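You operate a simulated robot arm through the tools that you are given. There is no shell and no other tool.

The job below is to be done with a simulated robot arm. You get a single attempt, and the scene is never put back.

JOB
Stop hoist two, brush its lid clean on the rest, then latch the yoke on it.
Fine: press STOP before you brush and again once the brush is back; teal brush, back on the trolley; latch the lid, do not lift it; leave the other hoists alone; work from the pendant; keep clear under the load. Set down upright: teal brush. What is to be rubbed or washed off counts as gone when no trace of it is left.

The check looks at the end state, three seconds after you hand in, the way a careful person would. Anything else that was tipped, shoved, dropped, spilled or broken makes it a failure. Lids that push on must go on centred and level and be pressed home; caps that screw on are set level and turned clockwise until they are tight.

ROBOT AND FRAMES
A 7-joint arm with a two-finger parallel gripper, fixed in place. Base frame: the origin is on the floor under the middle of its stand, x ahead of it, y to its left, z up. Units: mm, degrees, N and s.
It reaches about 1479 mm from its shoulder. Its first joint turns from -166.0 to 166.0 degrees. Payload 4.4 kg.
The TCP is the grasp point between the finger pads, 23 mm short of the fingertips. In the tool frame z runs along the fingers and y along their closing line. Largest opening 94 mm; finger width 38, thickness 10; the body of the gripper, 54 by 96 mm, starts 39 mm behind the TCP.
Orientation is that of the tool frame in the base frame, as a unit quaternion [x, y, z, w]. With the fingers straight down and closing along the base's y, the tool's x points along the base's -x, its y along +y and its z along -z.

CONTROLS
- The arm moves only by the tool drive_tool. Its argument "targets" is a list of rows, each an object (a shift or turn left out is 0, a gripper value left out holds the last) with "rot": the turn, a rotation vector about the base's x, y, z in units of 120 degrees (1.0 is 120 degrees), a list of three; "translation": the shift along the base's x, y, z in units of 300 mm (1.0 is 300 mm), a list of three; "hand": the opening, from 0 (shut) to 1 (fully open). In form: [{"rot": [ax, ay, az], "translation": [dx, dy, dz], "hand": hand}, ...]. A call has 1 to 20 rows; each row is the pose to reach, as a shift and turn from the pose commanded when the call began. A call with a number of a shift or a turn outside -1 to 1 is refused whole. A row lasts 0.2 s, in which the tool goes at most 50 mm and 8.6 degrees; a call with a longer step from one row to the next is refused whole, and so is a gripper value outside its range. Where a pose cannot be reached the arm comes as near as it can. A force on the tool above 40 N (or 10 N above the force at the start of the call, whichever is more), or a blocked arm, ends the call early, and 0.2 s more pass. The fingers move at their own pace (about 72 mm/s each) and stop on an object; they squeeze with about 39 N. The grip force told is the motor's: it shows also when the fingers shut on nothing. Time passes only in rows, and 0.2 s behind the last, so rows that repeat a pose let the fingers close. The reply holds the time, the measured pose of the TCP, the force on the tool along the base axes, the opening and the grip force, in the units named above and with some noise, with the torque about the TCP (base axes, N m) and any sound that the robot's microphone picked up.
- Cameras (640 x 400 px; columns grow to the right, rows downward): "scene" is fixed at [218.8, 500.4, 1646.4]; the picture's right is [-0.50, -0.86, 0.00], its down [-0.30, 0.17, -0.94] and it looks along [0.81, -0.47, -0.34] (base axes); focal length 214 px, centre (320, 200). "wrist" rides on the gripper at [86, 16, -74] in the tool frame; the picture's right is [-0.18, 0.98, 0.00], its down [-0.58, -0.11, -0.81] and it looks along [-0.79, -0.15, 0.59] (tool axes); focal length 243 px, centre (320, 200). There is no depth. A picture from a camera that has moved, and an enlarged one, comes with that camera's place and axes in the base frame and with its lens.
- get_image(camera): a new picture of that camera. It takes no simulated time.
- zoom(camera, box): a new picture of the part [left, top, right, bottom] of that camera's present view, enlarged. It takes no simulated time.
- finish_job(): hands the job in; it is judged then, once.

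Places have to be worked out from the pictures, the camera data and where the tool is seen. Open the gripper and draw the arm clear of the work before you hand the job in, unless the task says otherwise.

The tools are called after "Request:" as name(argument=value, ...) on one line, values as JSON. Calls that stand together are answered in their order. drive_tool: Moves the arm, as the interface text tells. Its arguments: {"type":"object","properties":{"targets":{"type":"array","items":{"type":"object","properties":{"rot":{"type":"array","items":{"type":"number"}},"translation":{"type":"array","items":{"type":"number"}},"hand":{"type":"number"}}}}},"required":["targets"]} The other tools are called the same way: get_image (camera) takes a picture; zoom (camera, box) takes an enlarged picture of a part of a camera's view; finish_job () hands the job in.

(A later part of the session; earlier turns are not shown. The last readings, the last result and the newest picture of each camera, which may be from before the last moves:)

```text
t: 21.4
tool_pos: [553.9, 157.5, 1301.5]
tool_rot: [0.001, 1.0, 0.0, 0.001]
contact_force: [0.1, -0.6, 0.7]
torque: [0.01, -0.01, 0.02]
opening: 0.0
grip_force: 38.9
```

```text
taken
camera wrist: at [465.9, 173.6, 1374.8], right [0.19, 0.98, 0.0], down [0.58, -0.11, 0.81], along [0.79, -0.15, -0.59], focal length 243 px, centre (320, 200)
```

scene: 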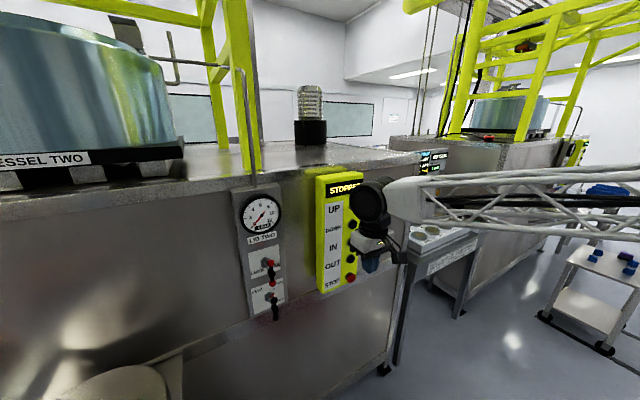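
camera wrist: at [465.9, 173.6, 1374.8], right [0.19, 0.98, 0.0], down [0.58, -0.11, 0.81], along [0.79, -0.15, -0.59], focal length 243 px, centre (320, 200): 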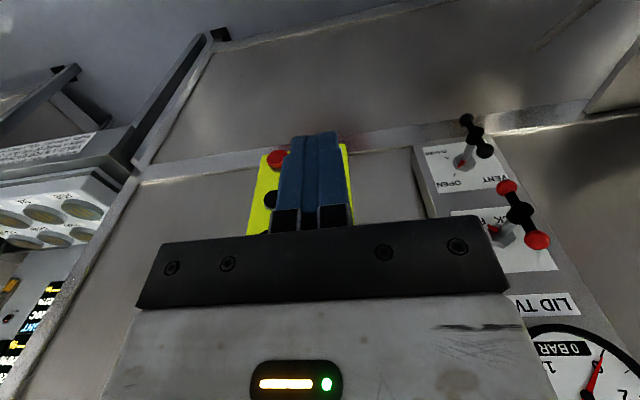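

Now I yaw 90 degrees to look left at the lid and trolley from nearer and lower, opening the fingers.

Request:
drive_tool(targets=[{"translation": [-0.05, 0.0, 0.02], "rot": [0, 0, 0.07], "hand": 1}, {"translation": [-0.1, 0.0, 0.04], "rot": [0, 0, 0.14]}, {"translation": [-0.15, 0.0, 0.06], "rot": [0, 0, 0.21]}, {"translation": [-0.2, 0.02, 0.08], "rot": [0, 0, 0.28]}, {"translation": [-0.25, 0.04, 0.1], "rot": [0, 0, 0.35]}, {"translation": [-0.3, 0.06, 0.12], "rot": [0, 0, 0.42]}, {"translation": [-0.35, 0.08, 0.14], "rot": [0, 0, 0.49]}, {"translation": [-0.4, 0.1, 0.16], "rot": [0, 0, 0.56]}, {"translation": [-0.45, 0.12, 0.18], "rot": [0, 0, 0.63]}, {"translation": [-0.5, 0.14, 0.2], "rot": [0, 0, 0.7]}, {"translation": [-0.5, 0.16, 0.2], "rot": [0, 0, 0.75]}])

Request:
get_image(camera="wrist")

Request:
zoom(camera="wrist", box=[200, 0, 440, 150])

```text
t: 23.8
tool_pos: [401.4, 204.7, 1361.5]
tool_rot: [0.707, -0.707, -0.002, -0.001]
contact_force: [0.5, 0.7, 0.0]
torque: [0.01, 0.03, -0.04]
opening: 94.0
grip_force: 0.0
```

```text
taken
camera wrist: at [385.1, 118.2, 1433.8], right [-0.98, 0.18, 0.0], down [0.11, 0.58, 0.81], along [0.15, 0.79, -0.59], focal length 243 px, centre (320, 200)
```

wrist: 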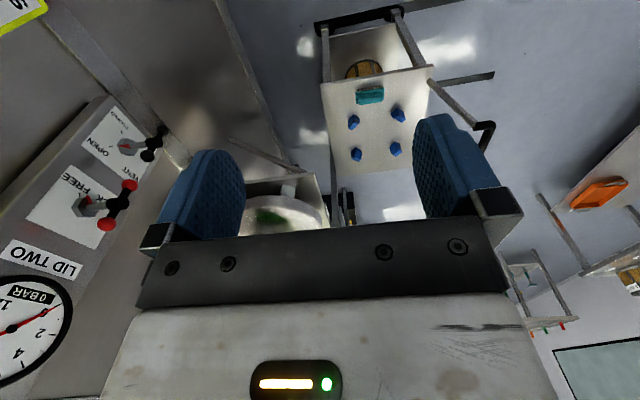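

```text
2.67 times, centred on (320, 75) of wrist
camera zoom: at [385.1, 118.2, 1433.8], right [-0.98, 0.18, 0.0], down [0.11, 0.58, 0.81], along [0.15, 0.79, -0.59], focal length 647 px, centre (320, 533)
```

zoom: 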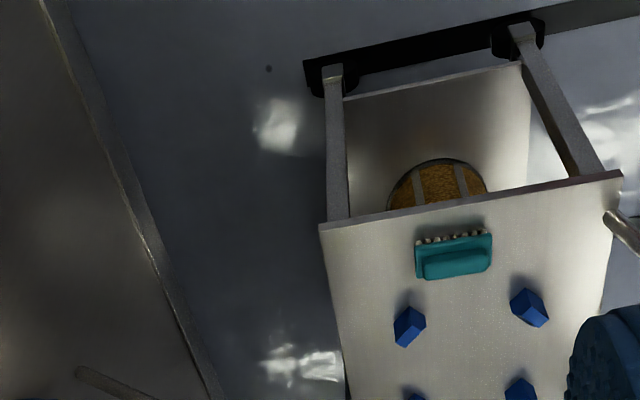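

From several views I place the brush at about (295, 613, 635), long axis along x, bristles down. I move over the trolley with fingers down, turning so the fingers close along y.

Request:
drive_tool(targets=[{"translation": [-0.03, 0.08, -0.05], "rot": [0, 0, -0.068]}, {"translation": [-0.06, 0.16, -0.1], "rot": [0, 0, -0.136]}, {"translation": [-0.09, 0.24, -0.15], "rot": [0, 0, -0.204]}, {"translation": [-0.12, 0.32, -0.2], "rot": [0, 0, -0.272]}, {"translation": [-0.15, 0.4, -0.25], "rot": [0, 0, -0.34]}, {"translation": [-0.18, 0.48, -0.3], "rot": [0, 0, -0.408]}, {"translation": [-0.21, 0.56, -0.35], "rot": [0, 0, -0.476]}, {"translation": [-0.24, 0.64, -0.4], "rot": [0, 0, -0.544]}, {"translation": [-0.28, 0.72, -0.45], "rot": [0, 0, -0.612]}, {"translation": [-0.32, 0.8, -0.5], "rot": [0, 0, -0.68]}, {"translation": [-0.353, 0.88, -0.55], "rot": [0, 0, -0.75]}])

Request:
get_image(camera="wrist")

Request:
get_image(camera="scene")

```text
t: 26.2
tool_pos: [296.0, 470.0, 1196.3]
tool_rot: [0.003, 1.0, 0.001, 0.002]
contact_force: [1.5, -0.1, -0.1]
torque: [-0.02, -0.02, 0.01]
opening: 94.1
grip_force: 0.1
```

```text
taken
camera wrist: at [209.0, 485.5, 1268.9], right [0.19, 0.98, 0.0], down [0.58, -0.11, 0.81], along [0.79, -0.15, -0.59], focal length 243 px, centre (320, 200)
```

wrist: 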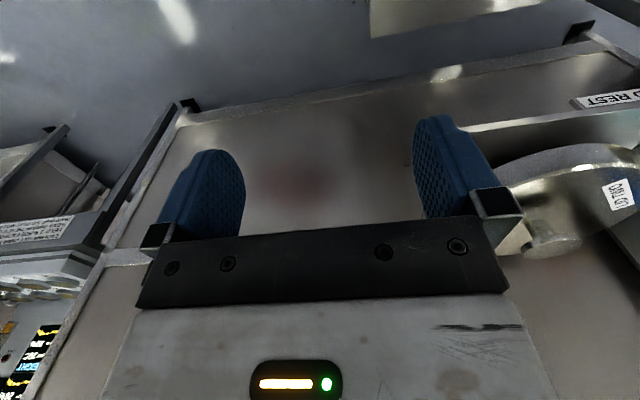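

```text
taken
```

scene: 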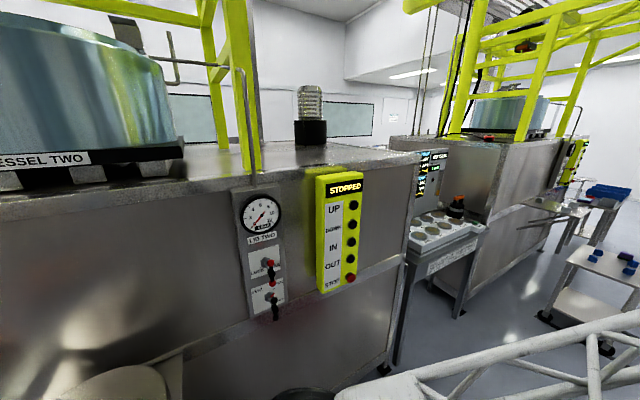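

The boss of the lid triangulates to about (658, 806, 1082). I go on to a spot directly above the brush and look down.

Request:
drive_tool(targets=[{"translation": [-0.03, 0.06, -0.1]}, {"translation": [-0.06, 0.12, -0.2]}, {"translation": [-0.09, 0.18, -0.3]}, {"translation": [-0.12, 0.24, -0.4]}, {"translation": [-0.15, 0.3, -0.5]}, {"translation": [-0.18, 0.36, -0.6]}, {"translation": [-0.2, 0.42, -0.7]}, {"translation": [-0.2, 0.476, -0.8]}, {"translation": [-0.2, 0.476, -0.95]}])

Request:
get_image(camera="wrist")

```text
t: 28.2
tool_pos: [236.3, 612.5, 909.7]
tool_rot: [0.001, 1.0, 0.0, 0.002]
contact_force: [0.3, -0.1, -0.3]
torque: [0.01, 0.01, -0.01]
opening: 94.0
grip_force: 0.1
```

```text
taken
camera wrist: at [149.4, 629.1, 981.8], right [0.19, 0.98, 0.0], down [0.58, -0.11, 0.81], along [0.79, -0.15, -0.59], focal length 243 px, centre (320, 200)
```

wrist: 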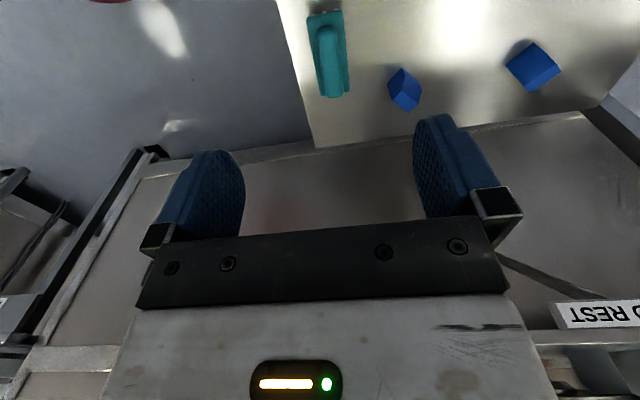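

Request:
zoom(camera="wrist", box=[260, 0, 420, 110])

```text
3.64 times, centred on (340, 55) of wrist
camera zoom: at [149.4, 629.1, 981.8], right [0.19, 0.98, 0.0], down [0.58, -0.11, 0.81], along [0.79, -0.15, -0.59], focal length 882 px, centre (247, 727)
```

zoom: 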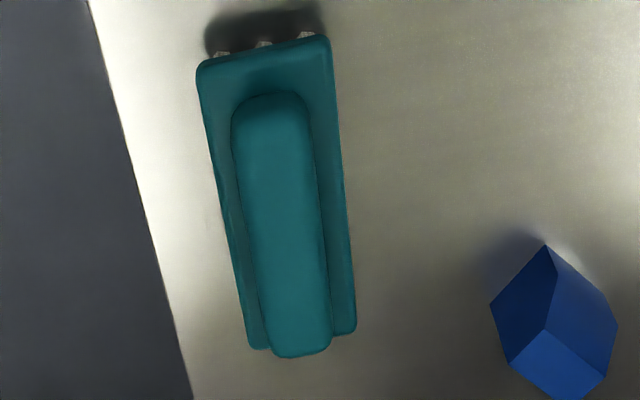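

The brush is clear: a 100 x 43 mm base with a handle ridge about 26 mm wide, centred near (299, 616). I go lower to triangulate its height.

Request:
drive_tool(targets=[{"translation": [-0.03, 0.01, -0.12]}, {"translation": [-0.06, 0.01, -0.24]}, {"translation": [-0.1, 0.01, -0.36]}, {"translation": [-0.1, 0.01, -0.4]}])

Request:
get_image(camera="wrist")

Request:
zoom(camera="wrist", box=[240, 0, 400, 110])

```text
t: 29.2
tool_pos: [206.1, 616.3, 789.4]
tool_rot: [0.001, 1.0, 0.0, 0.002]
contact_force: [-0.2, 0.0, -0.2]
torque: [-0.01, -0.02, 0.0]
opening: 94.3
grip_force: 0.1
```

```text
taken
camera wrist: at [119.1, 632.1, 862.7], right [0.19, 0.98, 0.0], down [0.58, -0.11, 0.81], along [0.79, -0.15, -0.59], focal length 243 px, centre (320, 200)
```

wrist: 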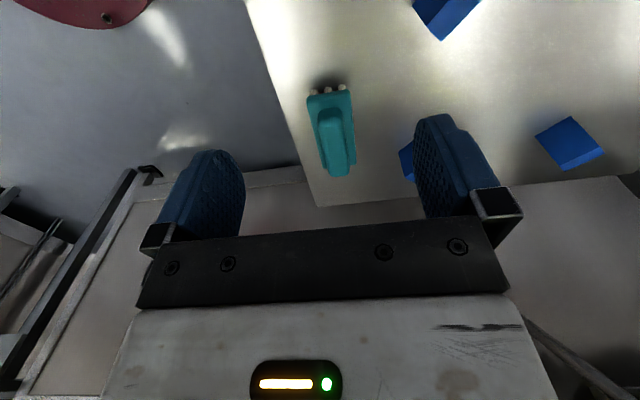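

```text
3.64 times, centred on (320, 55) of wrist
camera zoom: at [119.1, 632.1, 862.7], right [0.19, 0.98, 0.0], down [0.58, -0.11, 0.81], along [0.79, -0.15, -0.59], focal length 882 px, centre (320, 727)
```

zoom: 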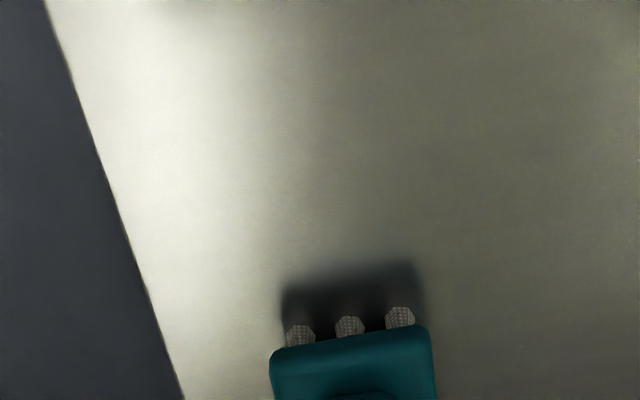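

Request:
zoom(camera="wrist", box=[260, 70, 420, 180])

```text
3.64 times, centred on (340, 125) of wrist
camera zoom: at [119.1, 632.1, 862.7], right [0.19, 0.98, 0.0], down [0.58, -0.11, 0.81], along [0.79, -0.15, -0.59], focal length 882 px, centre (247, 473)
```

zoom: 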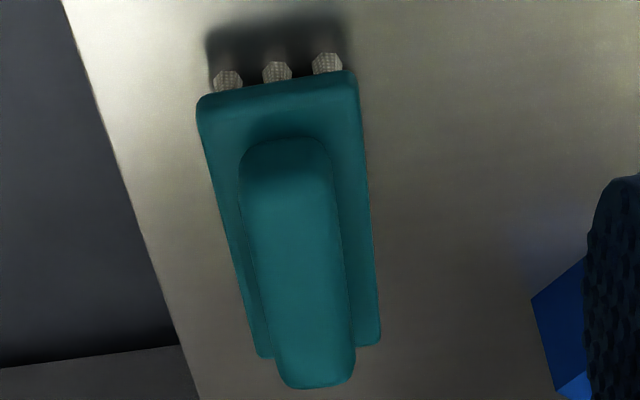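

Brush numbers: base top z about 636, handle ridge x 262–337, y 603–630, top z about 668, tray z about 615. I move above the handle and stop at z about 715 to check centring.

Request:
drive_tool(targets=[{"translation": [0.1, 0, 0]}, {"translation": [0.2, 0, 0]}, {"translation": [0.31, 0, 0]}, {"translation": [0.31, 0, -0.1]}, {"translation": [0.31, 0, -0.2]}, {"translation": [0.31, 0, -0.25]}])

Request:
get_image(camera="wrist")

```text
t: 30.6
tool_pos: [299.7, 614.3, 716.7]
tool_rot: [0.001, 1.0, 0.001, 0.002]
contact_force: [-0.9, -0.8, 0.9]
torque: [0.04, 0.0, -0.01]
opening: 94.0
grip_force: 0.1
```

```text
taken
camera wrist: at [212.2, 630.5, 789.4], right [0.19, 0.98, 0.0], down [0.58, -0.11, 0.81], along [0.79, -0.15, -0.59], focal length 243 px, centre (320, 200)
```

wrist: 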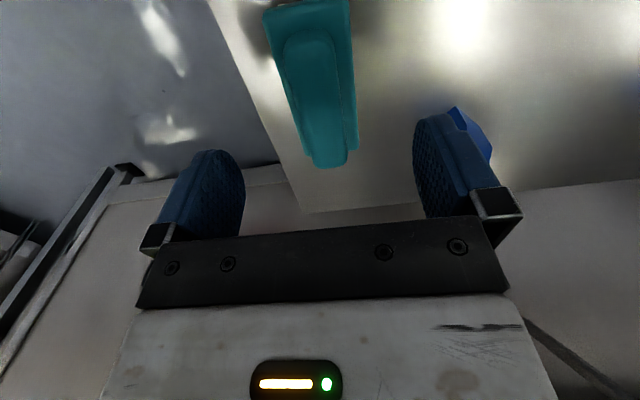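

Centring looks right. I descend to z about 664 so the tips stay just above the base plate, then close on the handle.

Request:
drive_tool(targets=[{"translation": [0, 0.005, -0.05]}, {"translation": [0, 0.005, -0.1]}, {"translation": [0, 0.005, -0.14]}, {"translation": [0, 0.005, -0.172]}, {"translation": [0, 0.005, -0.172]}])

Request:
get_image(camera="wrist")

```text
t: 31.8
tool_pos: [299.9, 616.9, 664.0]
tool_rot: [0.001, 1.0, 0.001, 0.001]
contact_force: [-0.6, 0.0, -1.0]
torque: [0.04, 0.01, 0.03]
opening: 94.0
grip_force: 0.0
```

```text
taken
camera wrist: at [211.9, 633.2, 737.4], right [0.19, 0.98, 0.0], down [0.58, -0.11, 0.81], along [0.79, -0.15, -0.59], focal length 243 px, centre (320, 200)
```

wrist: 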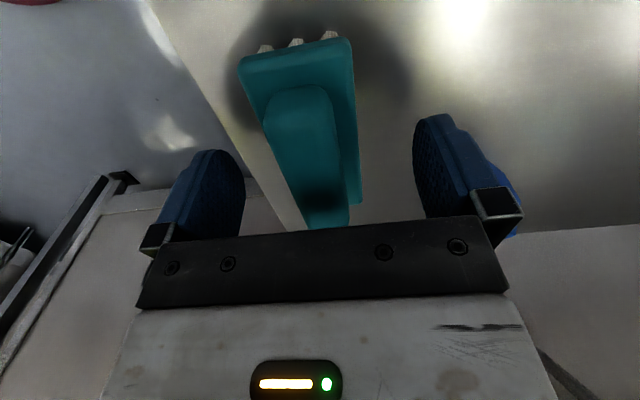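

Fingers straddle the handle without contact. I close on it.

Request:
drive_tool(targets=[{"hand": 0.5}, {"hand": 0.5}, {"hand": 0.25}, {"hand": 0.0}, {"hand": 0.0}, {"hand": 0.0}])

Request:
get_image(camera="wrist")

```text
t: 33.2
tool_pos: [299.7, 616.7, 664.0]
tool_rot: [0.001, 1.0, 0.0, 0.002]
contact_force: [0.1, 0.3, 0.7]
torque: [0.02, 0.06, 0.03]
opening: 44.0
grip_force: 39.1
```

```text
taken
camera wrist: at [212.0, 633.2, 737.4], right [0.19, 0.98, 0.0], down [0.58, -0.11, 0.81], along [0.79, -0.15, -0.59], focal length 243 px, centre (320, 200)
```

wrist: 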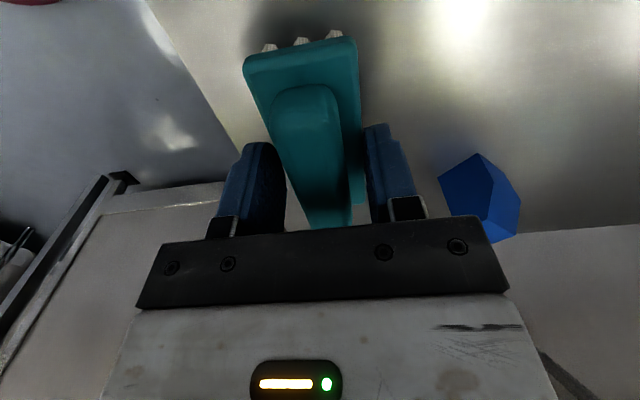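

The opening of 44 mm equals the base width, so the tips caught the base plate rather than the handle. I reopen, raise 11 mm and close on the handle itself.

Request:
drive_tool(targets=[{"hand": 0.65}, {"hand": 0.65}, {"translation": [0, 0, 0.018], "hand": 0.65}, {"translation": [0, 0, 0.037], "hand": 0.65}, {"translation": [0, 0, 0.037], "hand": 0.65}, {"translation": [0, 0, 0.037], "hand": 0.3}, {"translation": [0, 0, 0.037], "hand": 0.0}, {"translation": [0, 0, 0.037], "hand": 0.0}, {"translation": [0, 0, 0.037], "hand": 0.0}])

Request:
get_image(camera="wrist")

```text
t: 35.2
tool_pos: [299.0, 616.8, 675.5]
tool_rot: [0.001, 1.0, 0.0, 0.001]
contact_force: [-0.2, 0.4, -0.5]
torque: [0.01, 0.01, 0.0]
opening: 25.7
grip_force: 39.4
```

```text
taken
camera wrist: at [212.0, 632.6, 748.3], right [0.19, 0.98, 0.0], down [0.58, -0.11, 0.81], along [0.79, -0.15, -0.59], focal length 243 px, centre (320, 200)
```

wrist: 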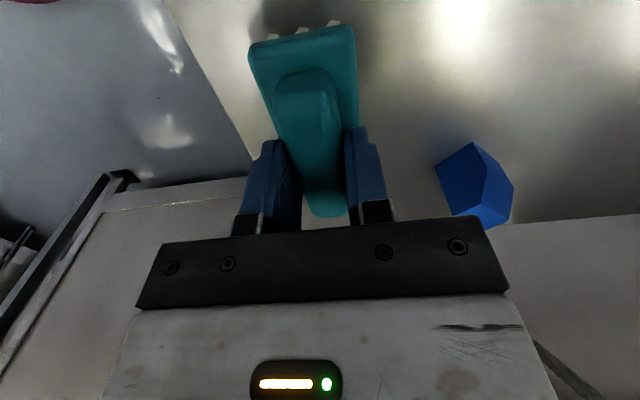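

Opening 25.7 mm: the handle is held, with the TCP at (299.0, 616.8, 675.5) for the return. I lift straight up.

Request:
drive_tool(targets=[{"translation": [0, 0, 0.03]}, {"translation": [0, 0, 0.08]}, {"translation": [0, 0, 0.15]}, {"translation": [0, 0, 0.25]}, {"translation": [0, 0, 0.37]}, {"translation": [0, 0, 0.5]}, {"translation": [0, 0, 0.64]}, {"translation": [0, 0, 0.78]}, {"translation": [0, 0, 0.92]}, {"translation": [0, 0, 1.0]}])

Request:
get_image(camera="wrist")

```text
t: 37.4
tool_pos: [304.7, 618.6, 989.1]
tool_rot: [0.003, 1.0, 0.009, 0.006]
contact_force: [-1.2, 0.8, 0.6]
torque: [-0.1, -0.09, 0.0]
opening: 25.4
grip_force: 39.0
```

```text
taken
camera wrist: at [216.6, 633.9, 1061.6], right [0.19, 0.98, 0.02], down [0.57, -0.13, 0.81], along [0.8, -0.14, -0.58], focal length 243 px, centre (320, 200)
```

wrist: 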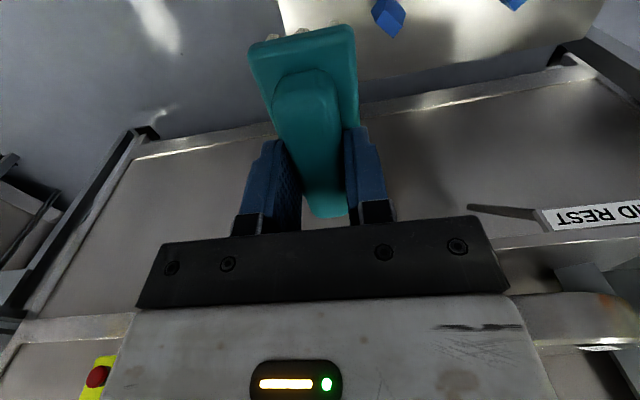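

Brush is held firmly. I rise further and move to a viewpoint just in front of the lid at a safe height.

Request:
drive_tool(targets=[{"translation": [0, 0, 0.12]}, {"translation": [0, 0, 0.26]}, {"translation": [0.0, 0.0, 0.4]}, {"translation": [0.0, 0.0, 0.54]}, {"translation": [0.04, 0.03, 0.66]}, {"translation": [0.08, 0.08, 0.78]}, {"translation": [0.13, 0.14, 0.85]}, {"translation": [0.2, 0.2, 0.87]}, {"translation": [0.27, 0.26, 0.87]}, {"translation": [0.34, 0.34, 0.87]}, {"translation": [0.4, 0.42, 0.87]}, {"translation": [0.4, 0.46, 0.87]}, {"translation": [0.4, 0.46, 0.87]}])

Request:
get_image(camera="wrist")

Request:
get_image(camera="scene")

```text
t: 40.2
tool_pos: [420.4, 754.3, 1235.6]
tool_rot: [0.001, 1.0, 0.001, 0.002]
contact_force: [-0.7, -0.3, 0.2]
torque: [0.0, 0.02, -0.01]
opening: 25.2
grip_force: 39.2
```

```text
taken
camera wrist: at [332.6, 770.9, 1309.4], right [0.19, 0.98, 0.0], down [0.58, -0.11, 0.81], along [0.79, -0.15, -0.59], focal length 243 px, centre (320, 200)
```

wrist: 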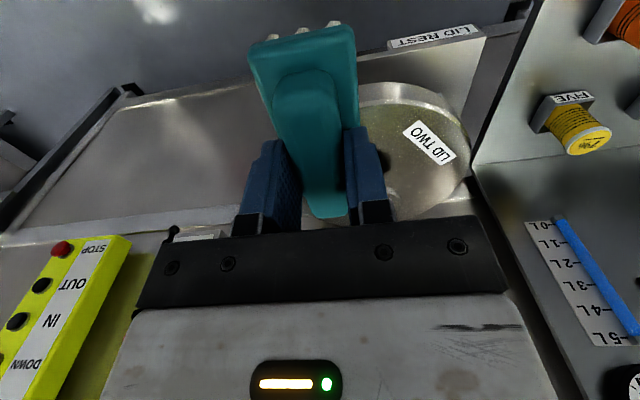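

```text
taken
```

scene: 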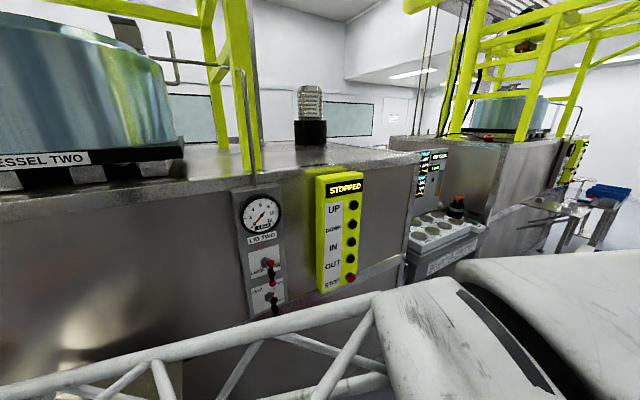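

The lid surface is at z about 1040, centre about (656, 804), radius about 150, and the green stain spans about x 600–684, y 680–730. I try to see the lid in the lower edge of the scene camera's view.

Request:
zoom(camera="scene", box=[40, 380, 240, 400])

Request:
zoom(camera="wrist", box=[340, 20, 500, 120])

```text
3.20 times, centred on (140, 390) of scene
camera zoom: at [218.8, 500.4, 1646.4], right [-0.5, -0.86, 0.0], down [-0.3, 0.17, -0.94], along [0.81, -0.47, -0.34], focal length 686 px, centre (896, -408)
```

zoom: 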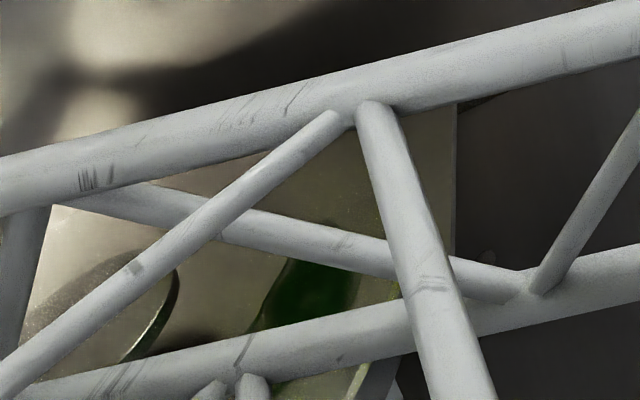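

```text
4.00 times, centred on (420, 70) of wrist
camera zoom: at [332.6, 770.9, 1309.4], right [0.19, 0.98, 0.0], down [0.58, -0.11, 0.81], along [0.79, -0.15, -0.59], focal length 970 px, centre (-80, 720)
```

zoom: 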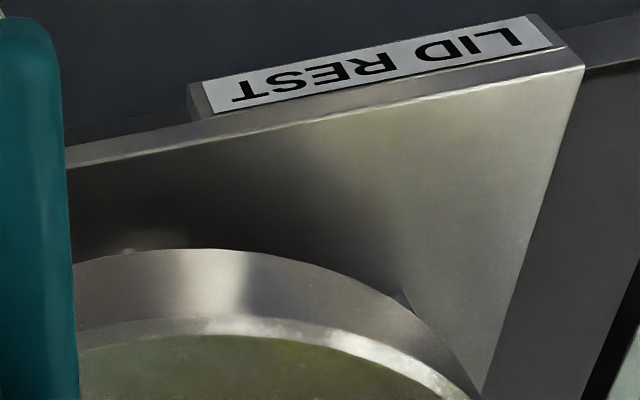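

The zoom works below the frame edge: the stain appears there at about (658, 706), matching the wrist estimate. I move the brush over the stain, staying above the boss.

Request:
drive_tool(targets=[{"translation": [0.1, -0.02, 0]}, {"translation": [0.22, -0.05, 0]}, {"translation": [0.34, -0.08, 0]}, {"translation": [0.46, -0.11, -0.02]}, {"translation": [0.58, -0.14, -0.06]}, {"translation": [0.68, -0.16, -0.12]}, {"translation": [0.75, -0.165, -0.2]}, {"translation": [0.75, -0.165, -0.25]}, {"translation": [0.75, -0.165, -0.25]}])

Request:
get_image(camera="wrist")

Request:
zoom(camera="scene", box=[20, 390, 340, 400])

```text
t: 42.2
tool_pos: [644.9, 705.9, 1159.6]
tool_rot: [0.001, 1.0, 0.0, 0.002]
contact_force: [-0.7, 0.5, -0.7]
torque: [0.02, -0.03, 0.01]
opening: 25.5
grip_force: 38.8
```

```text
taken
camera wrist: at [557.0, 721.9, 1233.5], right [0.19, 0.98, 0.0], down [0.58, -0.11, 0.81], along [0.79, -0.15, -0.59], focal length 243 px, centre (320, 200)
```

wrist: 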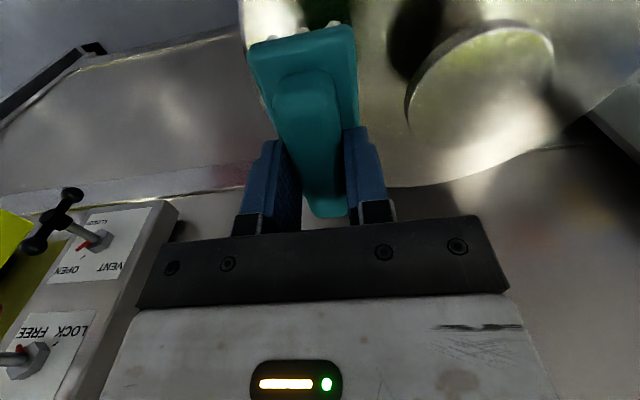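

```text
2.00 times, centred on (180, 395) of scene
camera zoom: at [218.8, 500.4, 1646.4], right [-0.5, -0.86, 0.0], down [-0.3, 0.17, -0.94], along [0.81, -0.47, -0.34], focal length 429 px, centre (600, -190)
```

zoom: 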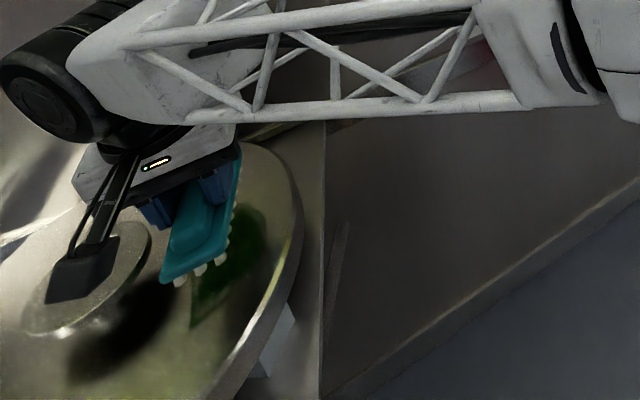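

The view is excellent: stain spans about x 605–690, y 674–730 just beneath the brush. I lower towards the lid.

Request:
drive_tool(targets=[{"translation": [0, 0, -0.05]}, {"translation": [0, 0, -0.1]}, {"translation": [0, 0, -0.14]}, {"translation": [0, 0, -0.15]}, {"translation": [0, 0, -0.16]}, {"translation": [0, 0, -0.16]}])

Request:
zoom(camera="scene", box=[60, 395, 260, 400])

```text
t: 43.6
tool_pos: [644.8, 704.8, 1113.3]
tool_rot: [0.001, 1.0, 0.0, 0.002]
contact_force: [0.0, -0.6, -1.6]
torque: [-0.04, 0.05, 0.03]
opening: 25.4
grip_force: 38.9
```

```text
3.20 times, centred on (160, 398) of scene
camera zoom: at [218.8, 500.4, 1646.4], right [-0.5, -0.86, 0.0], down [-0.3, 0.17, -0.94], along [0.81, -0.47, -0.34], focal length 686 px, centre (832, -432)
```

zoom: 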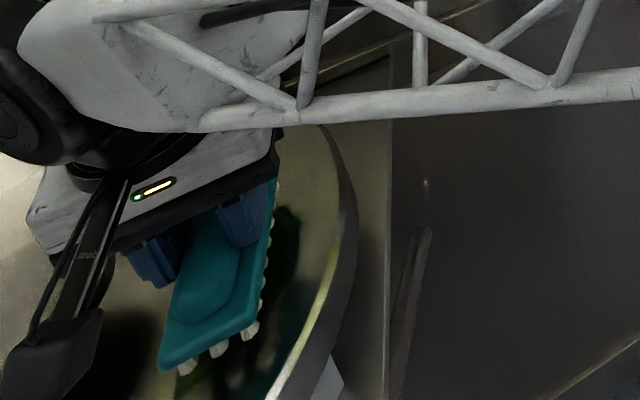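

Brush is still a little above the lid. I lower in 2 mm steps and watch the force.

Request:
drive_tool(targets=[{"translation": [0, 0, -0.007]}, {"translation": [0, 0, -0.014]}, {"translation": [0, 0, -0.021]}, {"translation": [0, 0, -0.021]}])

Request:
zoom(camera="scene", box=[60, 395, 260, 400])

```text
t: 44.6
tool_pos: [645.0, 703.9, 1106.7]
tool_rot: [0.001, 1.0, 0.0, 0.002]
contact_force: [-1.1, -0.1, -0.6]
torque: [-0.04, 0.03, 0.03]
opening: 25.4
grip_force: 38.9
```

```text
3.20 times, centred on (160, 398) of scene
camera zoom: at [218.8, 500.4, 1646.4], right [-0.5, -0.86, 0.0], down [-0.3, 0.17, -0.94], along [0.81, -0.47, -0.34], focal length 686 px, centre (832, -432)
```

zoom: 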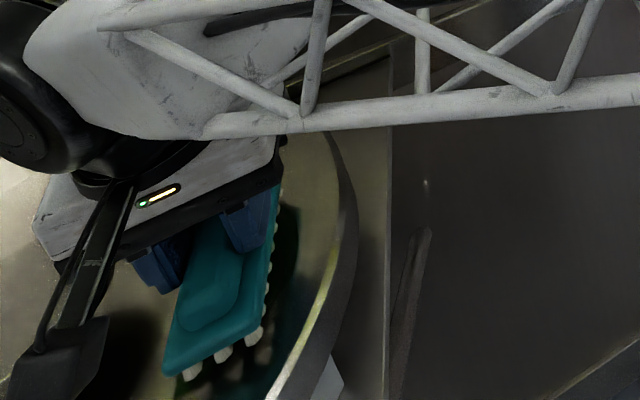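

No contact yet; I continue down gently.

Request:
drive_tool(targets=[{"translation": [0, 0, -0.005]}, {"translation": [0, 0, -0.01]}, {"translation": [0, 0, -0.014]}, {"translation": [0, 0, -0.014]}])

```text
t: 45.6
tool_pos: [644.1, 705.1, 1103.1]
tool_rot: [0.001, 1.0, 0.001, 0.002]
contact_force: [-0.5, -0.9, -0.2]
torque: [0.04, 0.01, 0.01]
opening: 25.4
grip_force: 38.6
```

Still free at z 1103; I step a further 4 mm.

Request:
drive_tool(targets=[{"translation": [0, 0, -0.005]}, {"translation": [0, 0, -0.01]}, {"translation": [0, 0, -0.014]}, {"translation": [0, 0, -0.014]}])

Request:
zoom(camera="scene", box=[100, 398, 240, 400])

```text
t: 46.6
tool_pos: [643.7, 705.9, 1101.3]
tool_rot: [0.001, 1.0, 0.0, 0.002]
contact_force: [-0.6, 0.0, 19.6]
torque: [-0.11, 0.7, -0.02]
opening: 25.4
grip_force: 39.0
```

```text
4.57 times, centred on (170, 399) of scene
camera zoom: at [218.8, 500.4, 1646.4], right [-0.5, -0.86, 0.0], down [-0.3, 0.17, -0.94], along [0.81, -0.47, -0.34], focal length 980 px, centre (1006, -710)
```

zoom: 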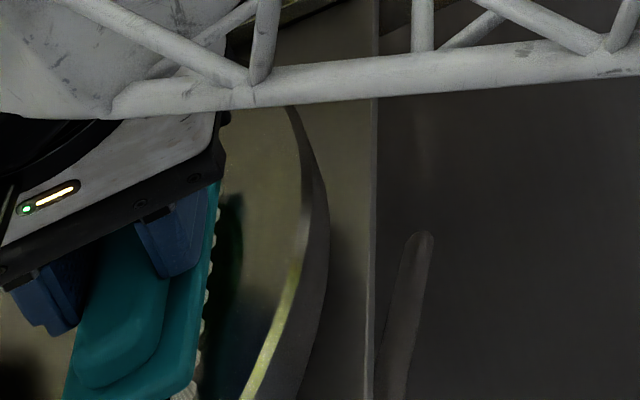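

Bristles touch at z about 1101.5 with 20 N, so I ease to roughly 9 N and make back-and-forth strokes over the stain.

Request:
drive_tool(targets=[{"translation": [0, 0, 0.005]}, {"translation": [0.04, 0, 0.005]}, {"translation": [0.08, 0, 0.005]}, {"translation": [0.03, 0, 0.005]}, {"translation": [-0.03, 0, 0.005]}, {"translation": [-0.08, 0, 0.005]}, {"translation": [-0.08, -0.04, 0.005]}, {"translation": [-0.03, -0.04, 0.005]}, {"translation": [0.03, -0.04, 0.005]}, {"translation": [0.08, -0.04, 0.005]}, {"translation": [0.03, -0.04, 0.005]}, {"translation": [-0.03, -0.04, 0.005]}, {"translation": [-0.08, -0.04, 0.005]}, {"translation": [-0.08, 0.04, 0.005]}, {"translation": [-0.03, 0.04, 0.005]}, {"translation": [0.03, 0.04, 0.005]}, {"translation": [0.08, 0.04, 0.005]}, {"translation": [0.03, 0.04, 0.005]}, {"translation": [-0.03, 0.04, 0.005]}, {"translation": [0, 0, 0.005]}])

Request:
zoom(camera="scene", box=[60, 395, 260, 400])

Request:
get_image(camera="wrist")

```text
t: 50.8
tool_pos: [644.0, 703.8, 1100.9]
tool_rot: [0.001, 1.0, 0.001, 0.002]
contact_force: [-0.1, -0.6, 0.4]
torque: [0.0, -0.04, 0.0]
opening: 25.8
grip_force: 39.3
```

```text
3.20 times, centred on (160, 398) of scene
camera zoom: at [218.8, 500.4, 1646.4], right [-0.5, -0.86, 0.0], down [-0.3, 0.17, -0.94], along [0.81, -0.47, -0.34], focal length 686 px, centre (832, -432)
```

zoom: 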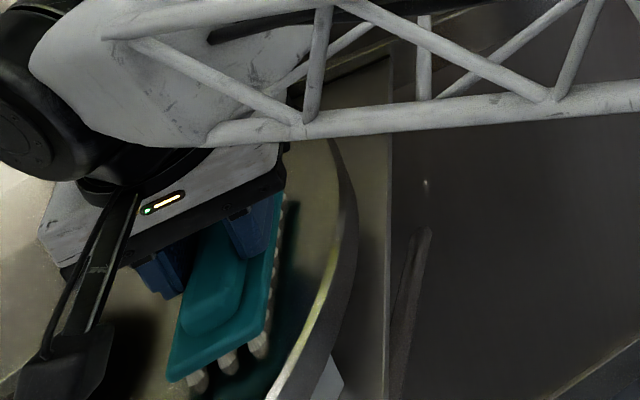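

```text
taken
camera wrist: at [557.1, 720.8, 1173.2], right [0.19, 0.98, 0.0], down [0.58, -0.11, 0.81], along [0.79, -0.15, -0.59], focal length 243 px, centre (320, 200)
```

wrist: 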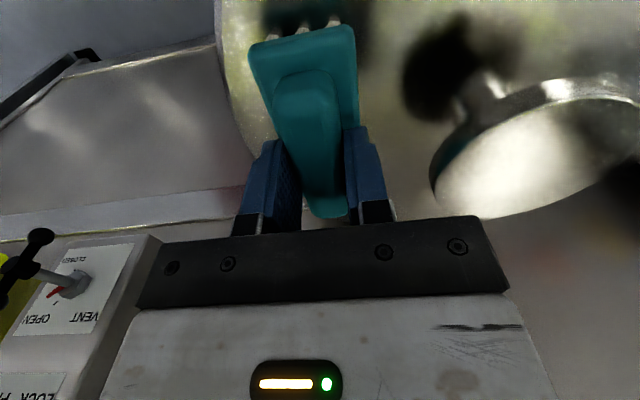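

The force now reads near zero, so the strokes may have been too light. I lift 55 mm and check the stain.

Request:
drive_tool(targets=[{"translation": [0, 0, 0.06]}, {"translation": [0, 0, 0.12]}, {"translation": [-0.05, 0.05, 0.18]}, {"translation": [-0.05, 0.1, 0.18]}])

Request:
zoom(camera="scene", box=[60, 395, 260, 400])

Request:
get_image(camera="wrist")

```text
t: 51.8
tool_pos: [630.4, 735.4, 1153.6]
tool_rot: [0.002, 1.0, 0.0, 0.002]
contact_force: [-0.5, -0.2, -1.1]
torque: [0.0, -0.02, -0.01]
opening: 25.4
grip_force: 39.0
```

```text
3.20 times, centred on (160, 398) of scene
camera zoom: at [218.8, 500.4, 1646.4], right [-0.5, -0.86, 0.0], down [-0.3, 0.17, -0.94], along [0.81, -0.47, -0.34], focal length 686 px, centre (832, -432)
```

zoom: 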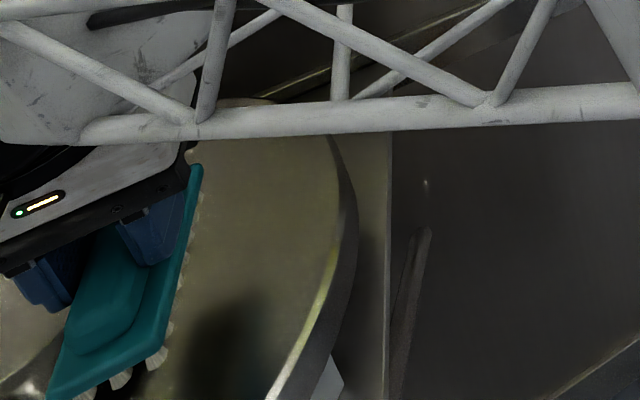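

```text
taken
camera wrist: at [542.2, 750.8, 1226.8], right [0.19, 0.98, 0.0], down [0.58, -0.11, 0.81], along [0.79, -0.15, -0.59], focal length 243 px, centre (320, 200)
```

wrist: 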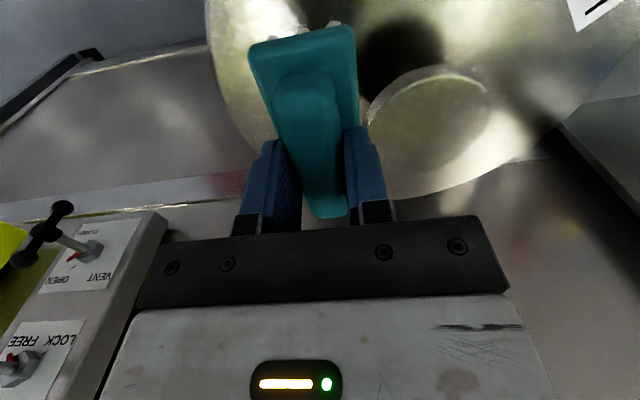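

The green patch looks gone from here. I lift clear and back off so the whole lid can be inspected.

Request:
drive_tool(targets=[{"translation": [0, 0, 0.1]}, {"translation": [0, 0, 0.22]}, {"translation": [-0.1, -0.05, 0.32]}, {"translation": [-0.2, -0.1, 0.36]}, {"translation": [-0.32, -0.16, 0.36]}, {"translation": [-0.44, -0.23, 0.36]}, {"translation": [-0.56, -0.3, 0.36]}, {"translation": [-0.68, -0.36, 0.36]}, {"translation": [-0.8, -0.4, 0.36]}, {"translation": [-0.9, -0.45, 0.36]}, {"translation": [-0.95, -0.45, 0.36]}])

Request:
zoom(camera="scene", box=[60, 395, 260, 400])

Request:
zoom(camera="scene", box=[0, 398, 320, 400])

Request:
get_image(camera="wrist")

```text
t: 54.2
tool_pos: [344.5, 599.4, 1261.2]
tool_rot: [0.001, 1.0, 0.0, 0.001]
contact_force: [-0.5, 0.0, -0.1]
torque: [0.0, -0.05, 0.03]
opening: 25.5
grip_force: 39.0
```

```text
3.20 times, centred on (160, 398) of scene
camera zoom: at [218.8, 500.4, 1646.4], right [-0.5, -0.86, 0.0], down [-0.3, 0.17, -0.94], along [0.81, -0.47, -0.34], focal length 686 px, centre (832, -432)
```

zoom: 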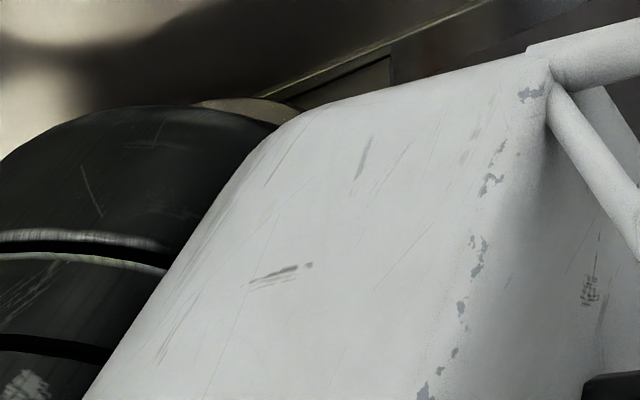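

```text
2.00 times, centred on (160, 399) of scene
camera zoom: at [218.8, 500.4, 1646.4], right [-0.5, -0.86, 0.0], down [-0.3, 0.17, -0.94], along [0.81, -0.47, -0.34], focal length 429 px, centre (640, -198)
```

zoom: 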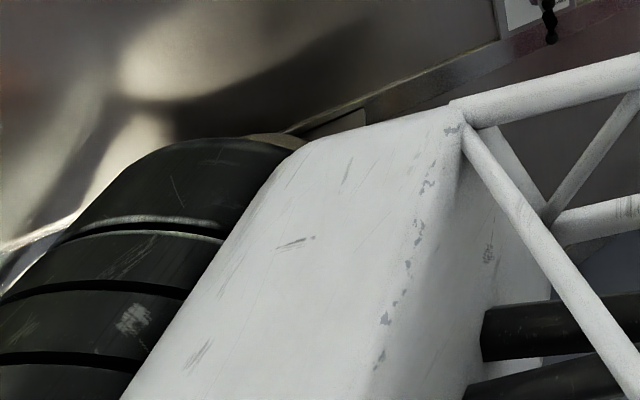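

```text
taken
camera wrist: at [257.5, 616.4, 1334.7], right [0.19, 0.98, 0.0], down [0.58, -0.11, 0.81], along [0.79, -0.15, -0.59], focal length 243 px, centre (320, 200)
```

wrist: 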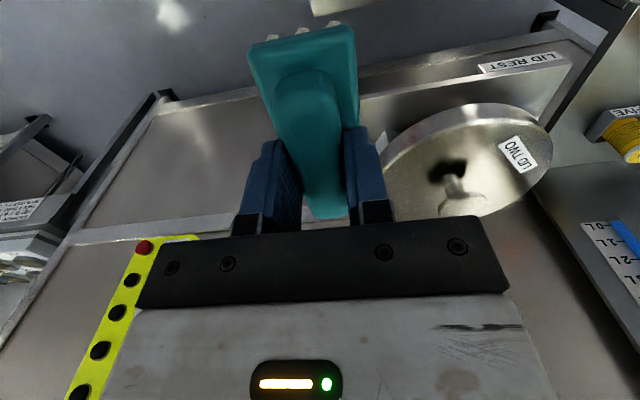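

Request:
zoom(camera="wrist", box=[370, 90, 570, 220])

```text
3.08 times, centred on (470, 155) of wrist
camera zoom: at [257.5, 616.4, 1334.7], right [0.19, 0.98, 0.0], down [0.58, -0.11, 0.81], along [0.79, -0.15, -0.59], focal length 746 px, centre (-142, 338)
```

zoom: 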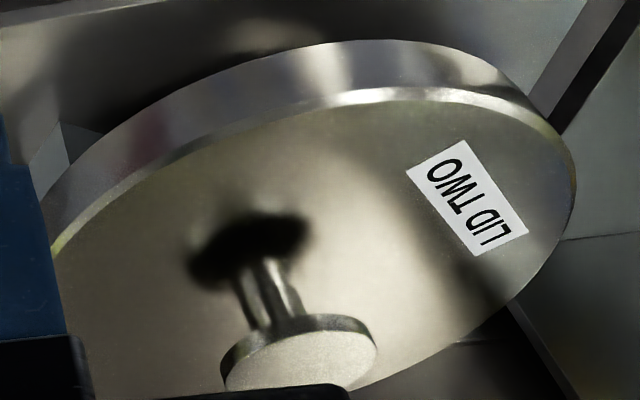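

The stain region looks clean metal. For a surer check I turn and shift slightly so the brush does not hide that edge of the lid.

Request:
drive_tool(targets=[{"translation": [0.05, -0.1, 0.03], "rot": [0, 0, 0.05]}, {"translation": [0.1, -0.2, 0.06], "rot": [0, 0, 0.1]}, {"translation": [0.15, -0.3, 0.09], "rot": [0, 0, 0.15]}, {"translation": [0.2, -0.4, 0.12], "rot": [0, 0, 0.2]}, {"translation": [0.25, -0.5, 0.15], "rot": [0, 0, 0.25]}, {"translation": [0.25, -0.5, 0.15], "rot": [0, 0, 0.25]}])

Request:
get_image(camera="wrist")

Request:
zoom(camera="scene", box=[20, 398, 260, 400])

```text
t: 55.6
tool_pos: [421.3, 448.3, 1308.0]
tool_rot: [-0.258, 0.966, 0.0, 0.002]
contact_force: [0.0, -0.5, -1.4]
torque: [-0.02, 0.03, 0.01]
opening: 25.4
grip_force: 39.6
```

```text
taken
camera wrist: at [336.5, 420.0, 1380.1], right [-0.33, 0.94, 0.0], down [0.56, 0.19, 0.81], along [0.76, 0.27, -0.59], focal length 243 px, centre (320, 200)
```

wrist: 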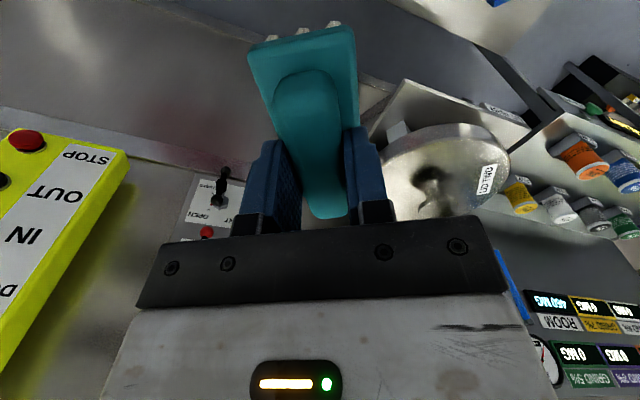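

```text
2.67 times, centred on (140, 399) of scene
camera zoom: at [218.8, 500.4, 1646.4], right [-0.5, -0.86, 0.0], down [-0.3, 0.17, -0.94], along [0.81, -0.47, -0.34], focal length 572 px, centre (800, -331)
```

zoom: 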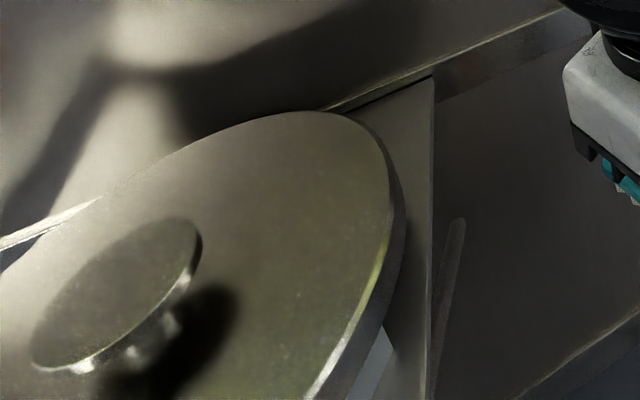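

The scene view is now unobstructed and the patch place (about pixel 310, 269 here) shows clean metal. I magnify further, and compare with the wrist view, to be sure no trace remains.

Request:
zoom(camera="scene", box=[90, 399, 200, 400])

Request:
zoom(camera="wrist", box=[365, 90, 525, 220])

Request:
zoom(camera="scene", box=[-100, 399, 300, 400])

```text
5.82 times, centred on (145, 400) of scene
camera zoom: at [218.8, 500.4, 1646.4], right [-0.5, -0.86, 0.0], down [-0.3, 0.17, -0.94], along [0.81, -0.47, -0.34], focal length 1248 px, centre (1338, -961)
```

zoom: 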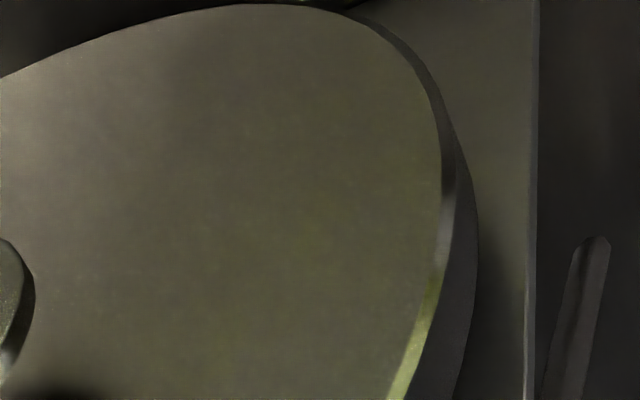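

```text
3.08 times, centred on (445, 155) of wrist
camera zoom: at [336.5, 420.0, 1380.1], right [-0.33, 0.94, 0.0], down [0.56, 0.19, 0.81], along [0.76, 0.27, -0.59], focal length 746 px, centre (-65, 338)
```

zoom: 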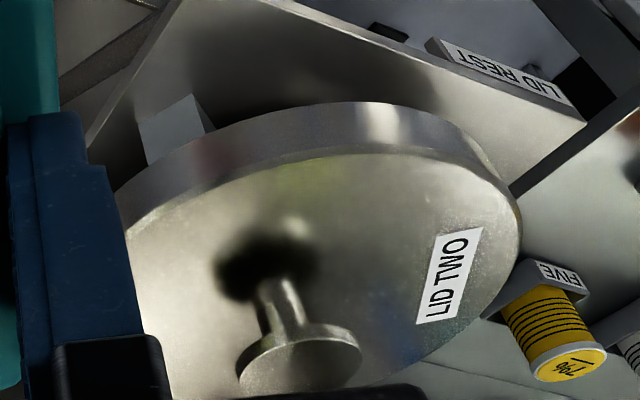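

```text
refused: -100 is not a number from 0 to 640
```

The faint tint in the wrist view looks like a reflection since it moved between views. I magnify the patch area from the wrist once more.

Request:
zoom(camera="wrist", box=[395, 125, 475, 190])

Request:
zoom(camera="scene", box=[0, 399, 240, 400])

```text
6.15 times, centred on (435, 158) of wrist
camera zoom: at [336.5, 420.0, 1380.1], right [-0.33, 0.94, 0.0], down [0.56, 0.19, 0.81], along [0.76, 0.27, -0.59], focal length 1493 px, centre (-388, 462)
```

zoom: 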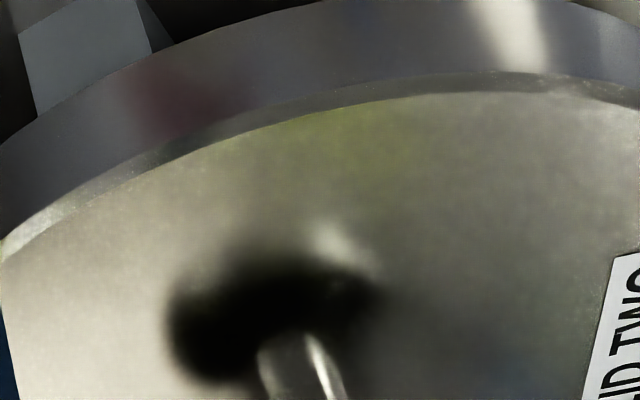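

```text
2.67 times, centred on (120, 400) of scene
camera zoom: at [218.8, 500.4, 1646.4], right [-0.5, -0.86, 0.0], down [-0.3, 0.17, -0.94], along [0.81, -0.47, -0.34], focal length 572 px, centre (853, -332)
```

zoom: 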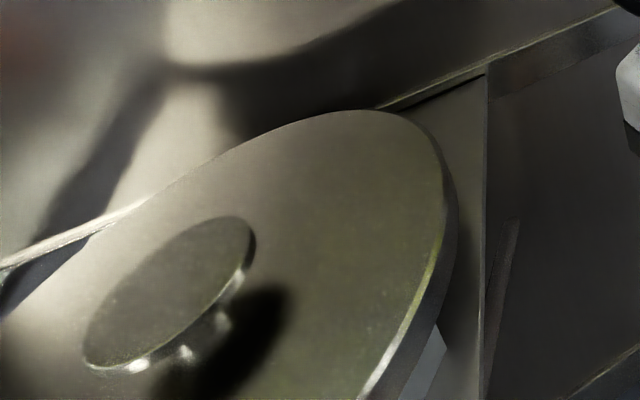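

I repeat the very first scene zoom for a like-for-like comparison with the stained state.

Request:
zoom(camera="scene", box=[40, 300, 240, 400])

Request:
zoom(camera="scene", box=[115, 399.5, 185, 400])

```text
3.20 times, centred on (140, 350) of scene
camera zoom: at [218.8, 500.4, 1646.4], right [-0.5, -0.86, 0.0], down [-0.3, 0.17, -0.94], along [0.81, -0.47, -0.34], focal length 686 px, centre (896, -280)
```

zoom: 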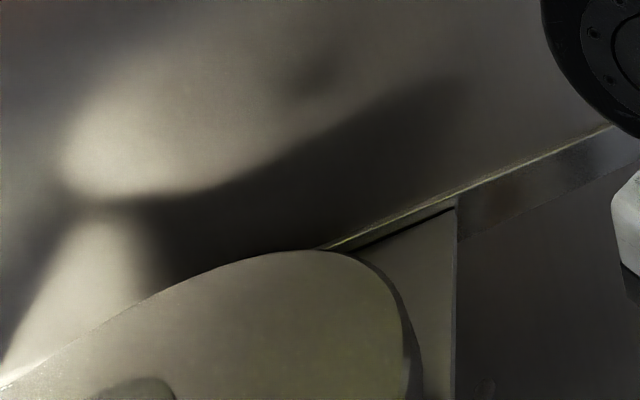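

```text
9.14 times, centred on (150, 400) of scene
camera zoom: at [218.8, 500.4, 1646.4], right [-0.5, -0.86, 0.0], down [-0.3, 0.17, -0.94], along [0.81, -0.47, -0.34], focal length 1961 px, centre (1874, -1626)
```

zoom: 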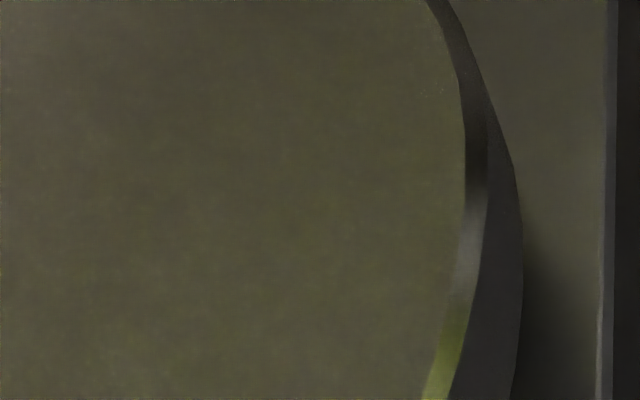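

The lid is clean with no trace of green. I now carry the brush back above its place on the trolley, turning to the original heading.

Request:
drive_tool(targets=[{"translation": [-0.05, 0.07, -0.02], "rot": [0, 0, -0.031]}, {"translation": [-0.1, 0.14, -0.04], "rot": [0, 0, -0.062]}, {"translation": [-0.15, 0.21, -0.06], "rot": [0, 0, -0.094]}, {"translation": [-0.2, 0.28, -0.08], "rot": [0, 0, -0.125]}, {"translation": [-0.25, 0.35, -0.1], "rot": [0, 0, -0.156]}, {"translation": [-0.3, 0.42, -0.12], "rot": [0, 0, -0.187]}, {"translation": [-0.35, 0.49, -0.14], "rot": [0, 0, -0.219]}, {"translation": [-0.408, 0.562, -0.157], "rot": [0, 0, -0.25]}, {"translation": [-0.408, 0.562, -0.3], "rot": [0, 0, -0.25]}, {"translation": [-0.408, 0.562, -0.45], "rot": [0, 0, -0.25]}, {"translation": [-0.408, 0.562, -0.6], "rot": [0, 0, -0.25]}, {"translation": [-0.408, 0.562, -0.75], "rot": [0, 0, -0.25]}, {"translation": [-0.408, 0.562, -0.9], "rot": [0, 0, -0.25]}, {"translation": [-0.408, 0.562, -1.0], "rot": [0, 0, -0.25]}, {"translation": [-0.408, 0.562, -1.0], "rot": [0, 0, -0.25]}])

Request:
get_image(camera="wrist")

```text
t: 58.8
tool_pos: [298.2, 617.4, 1004.7]
tool_rot: [0.002, 1.0, -0.001, 0.002]
contact_force: [-0.3, 0.4, -0.4]
torque: [-0.03, 0.01, 0.0]
opening: 25.3
grip_force: 38.4
```

```text
taken
camera wrist: at [210.7, 634.3, 1078.6], right [0.19, 0.98, 0.0], down [0.58, -0.11, 0.81], along [0.79, -0.15, -0.59], focal length 243 px, centre (320, 200)
```

wrist: 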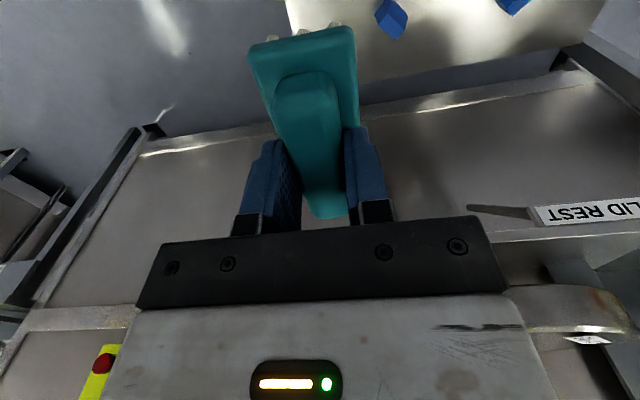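

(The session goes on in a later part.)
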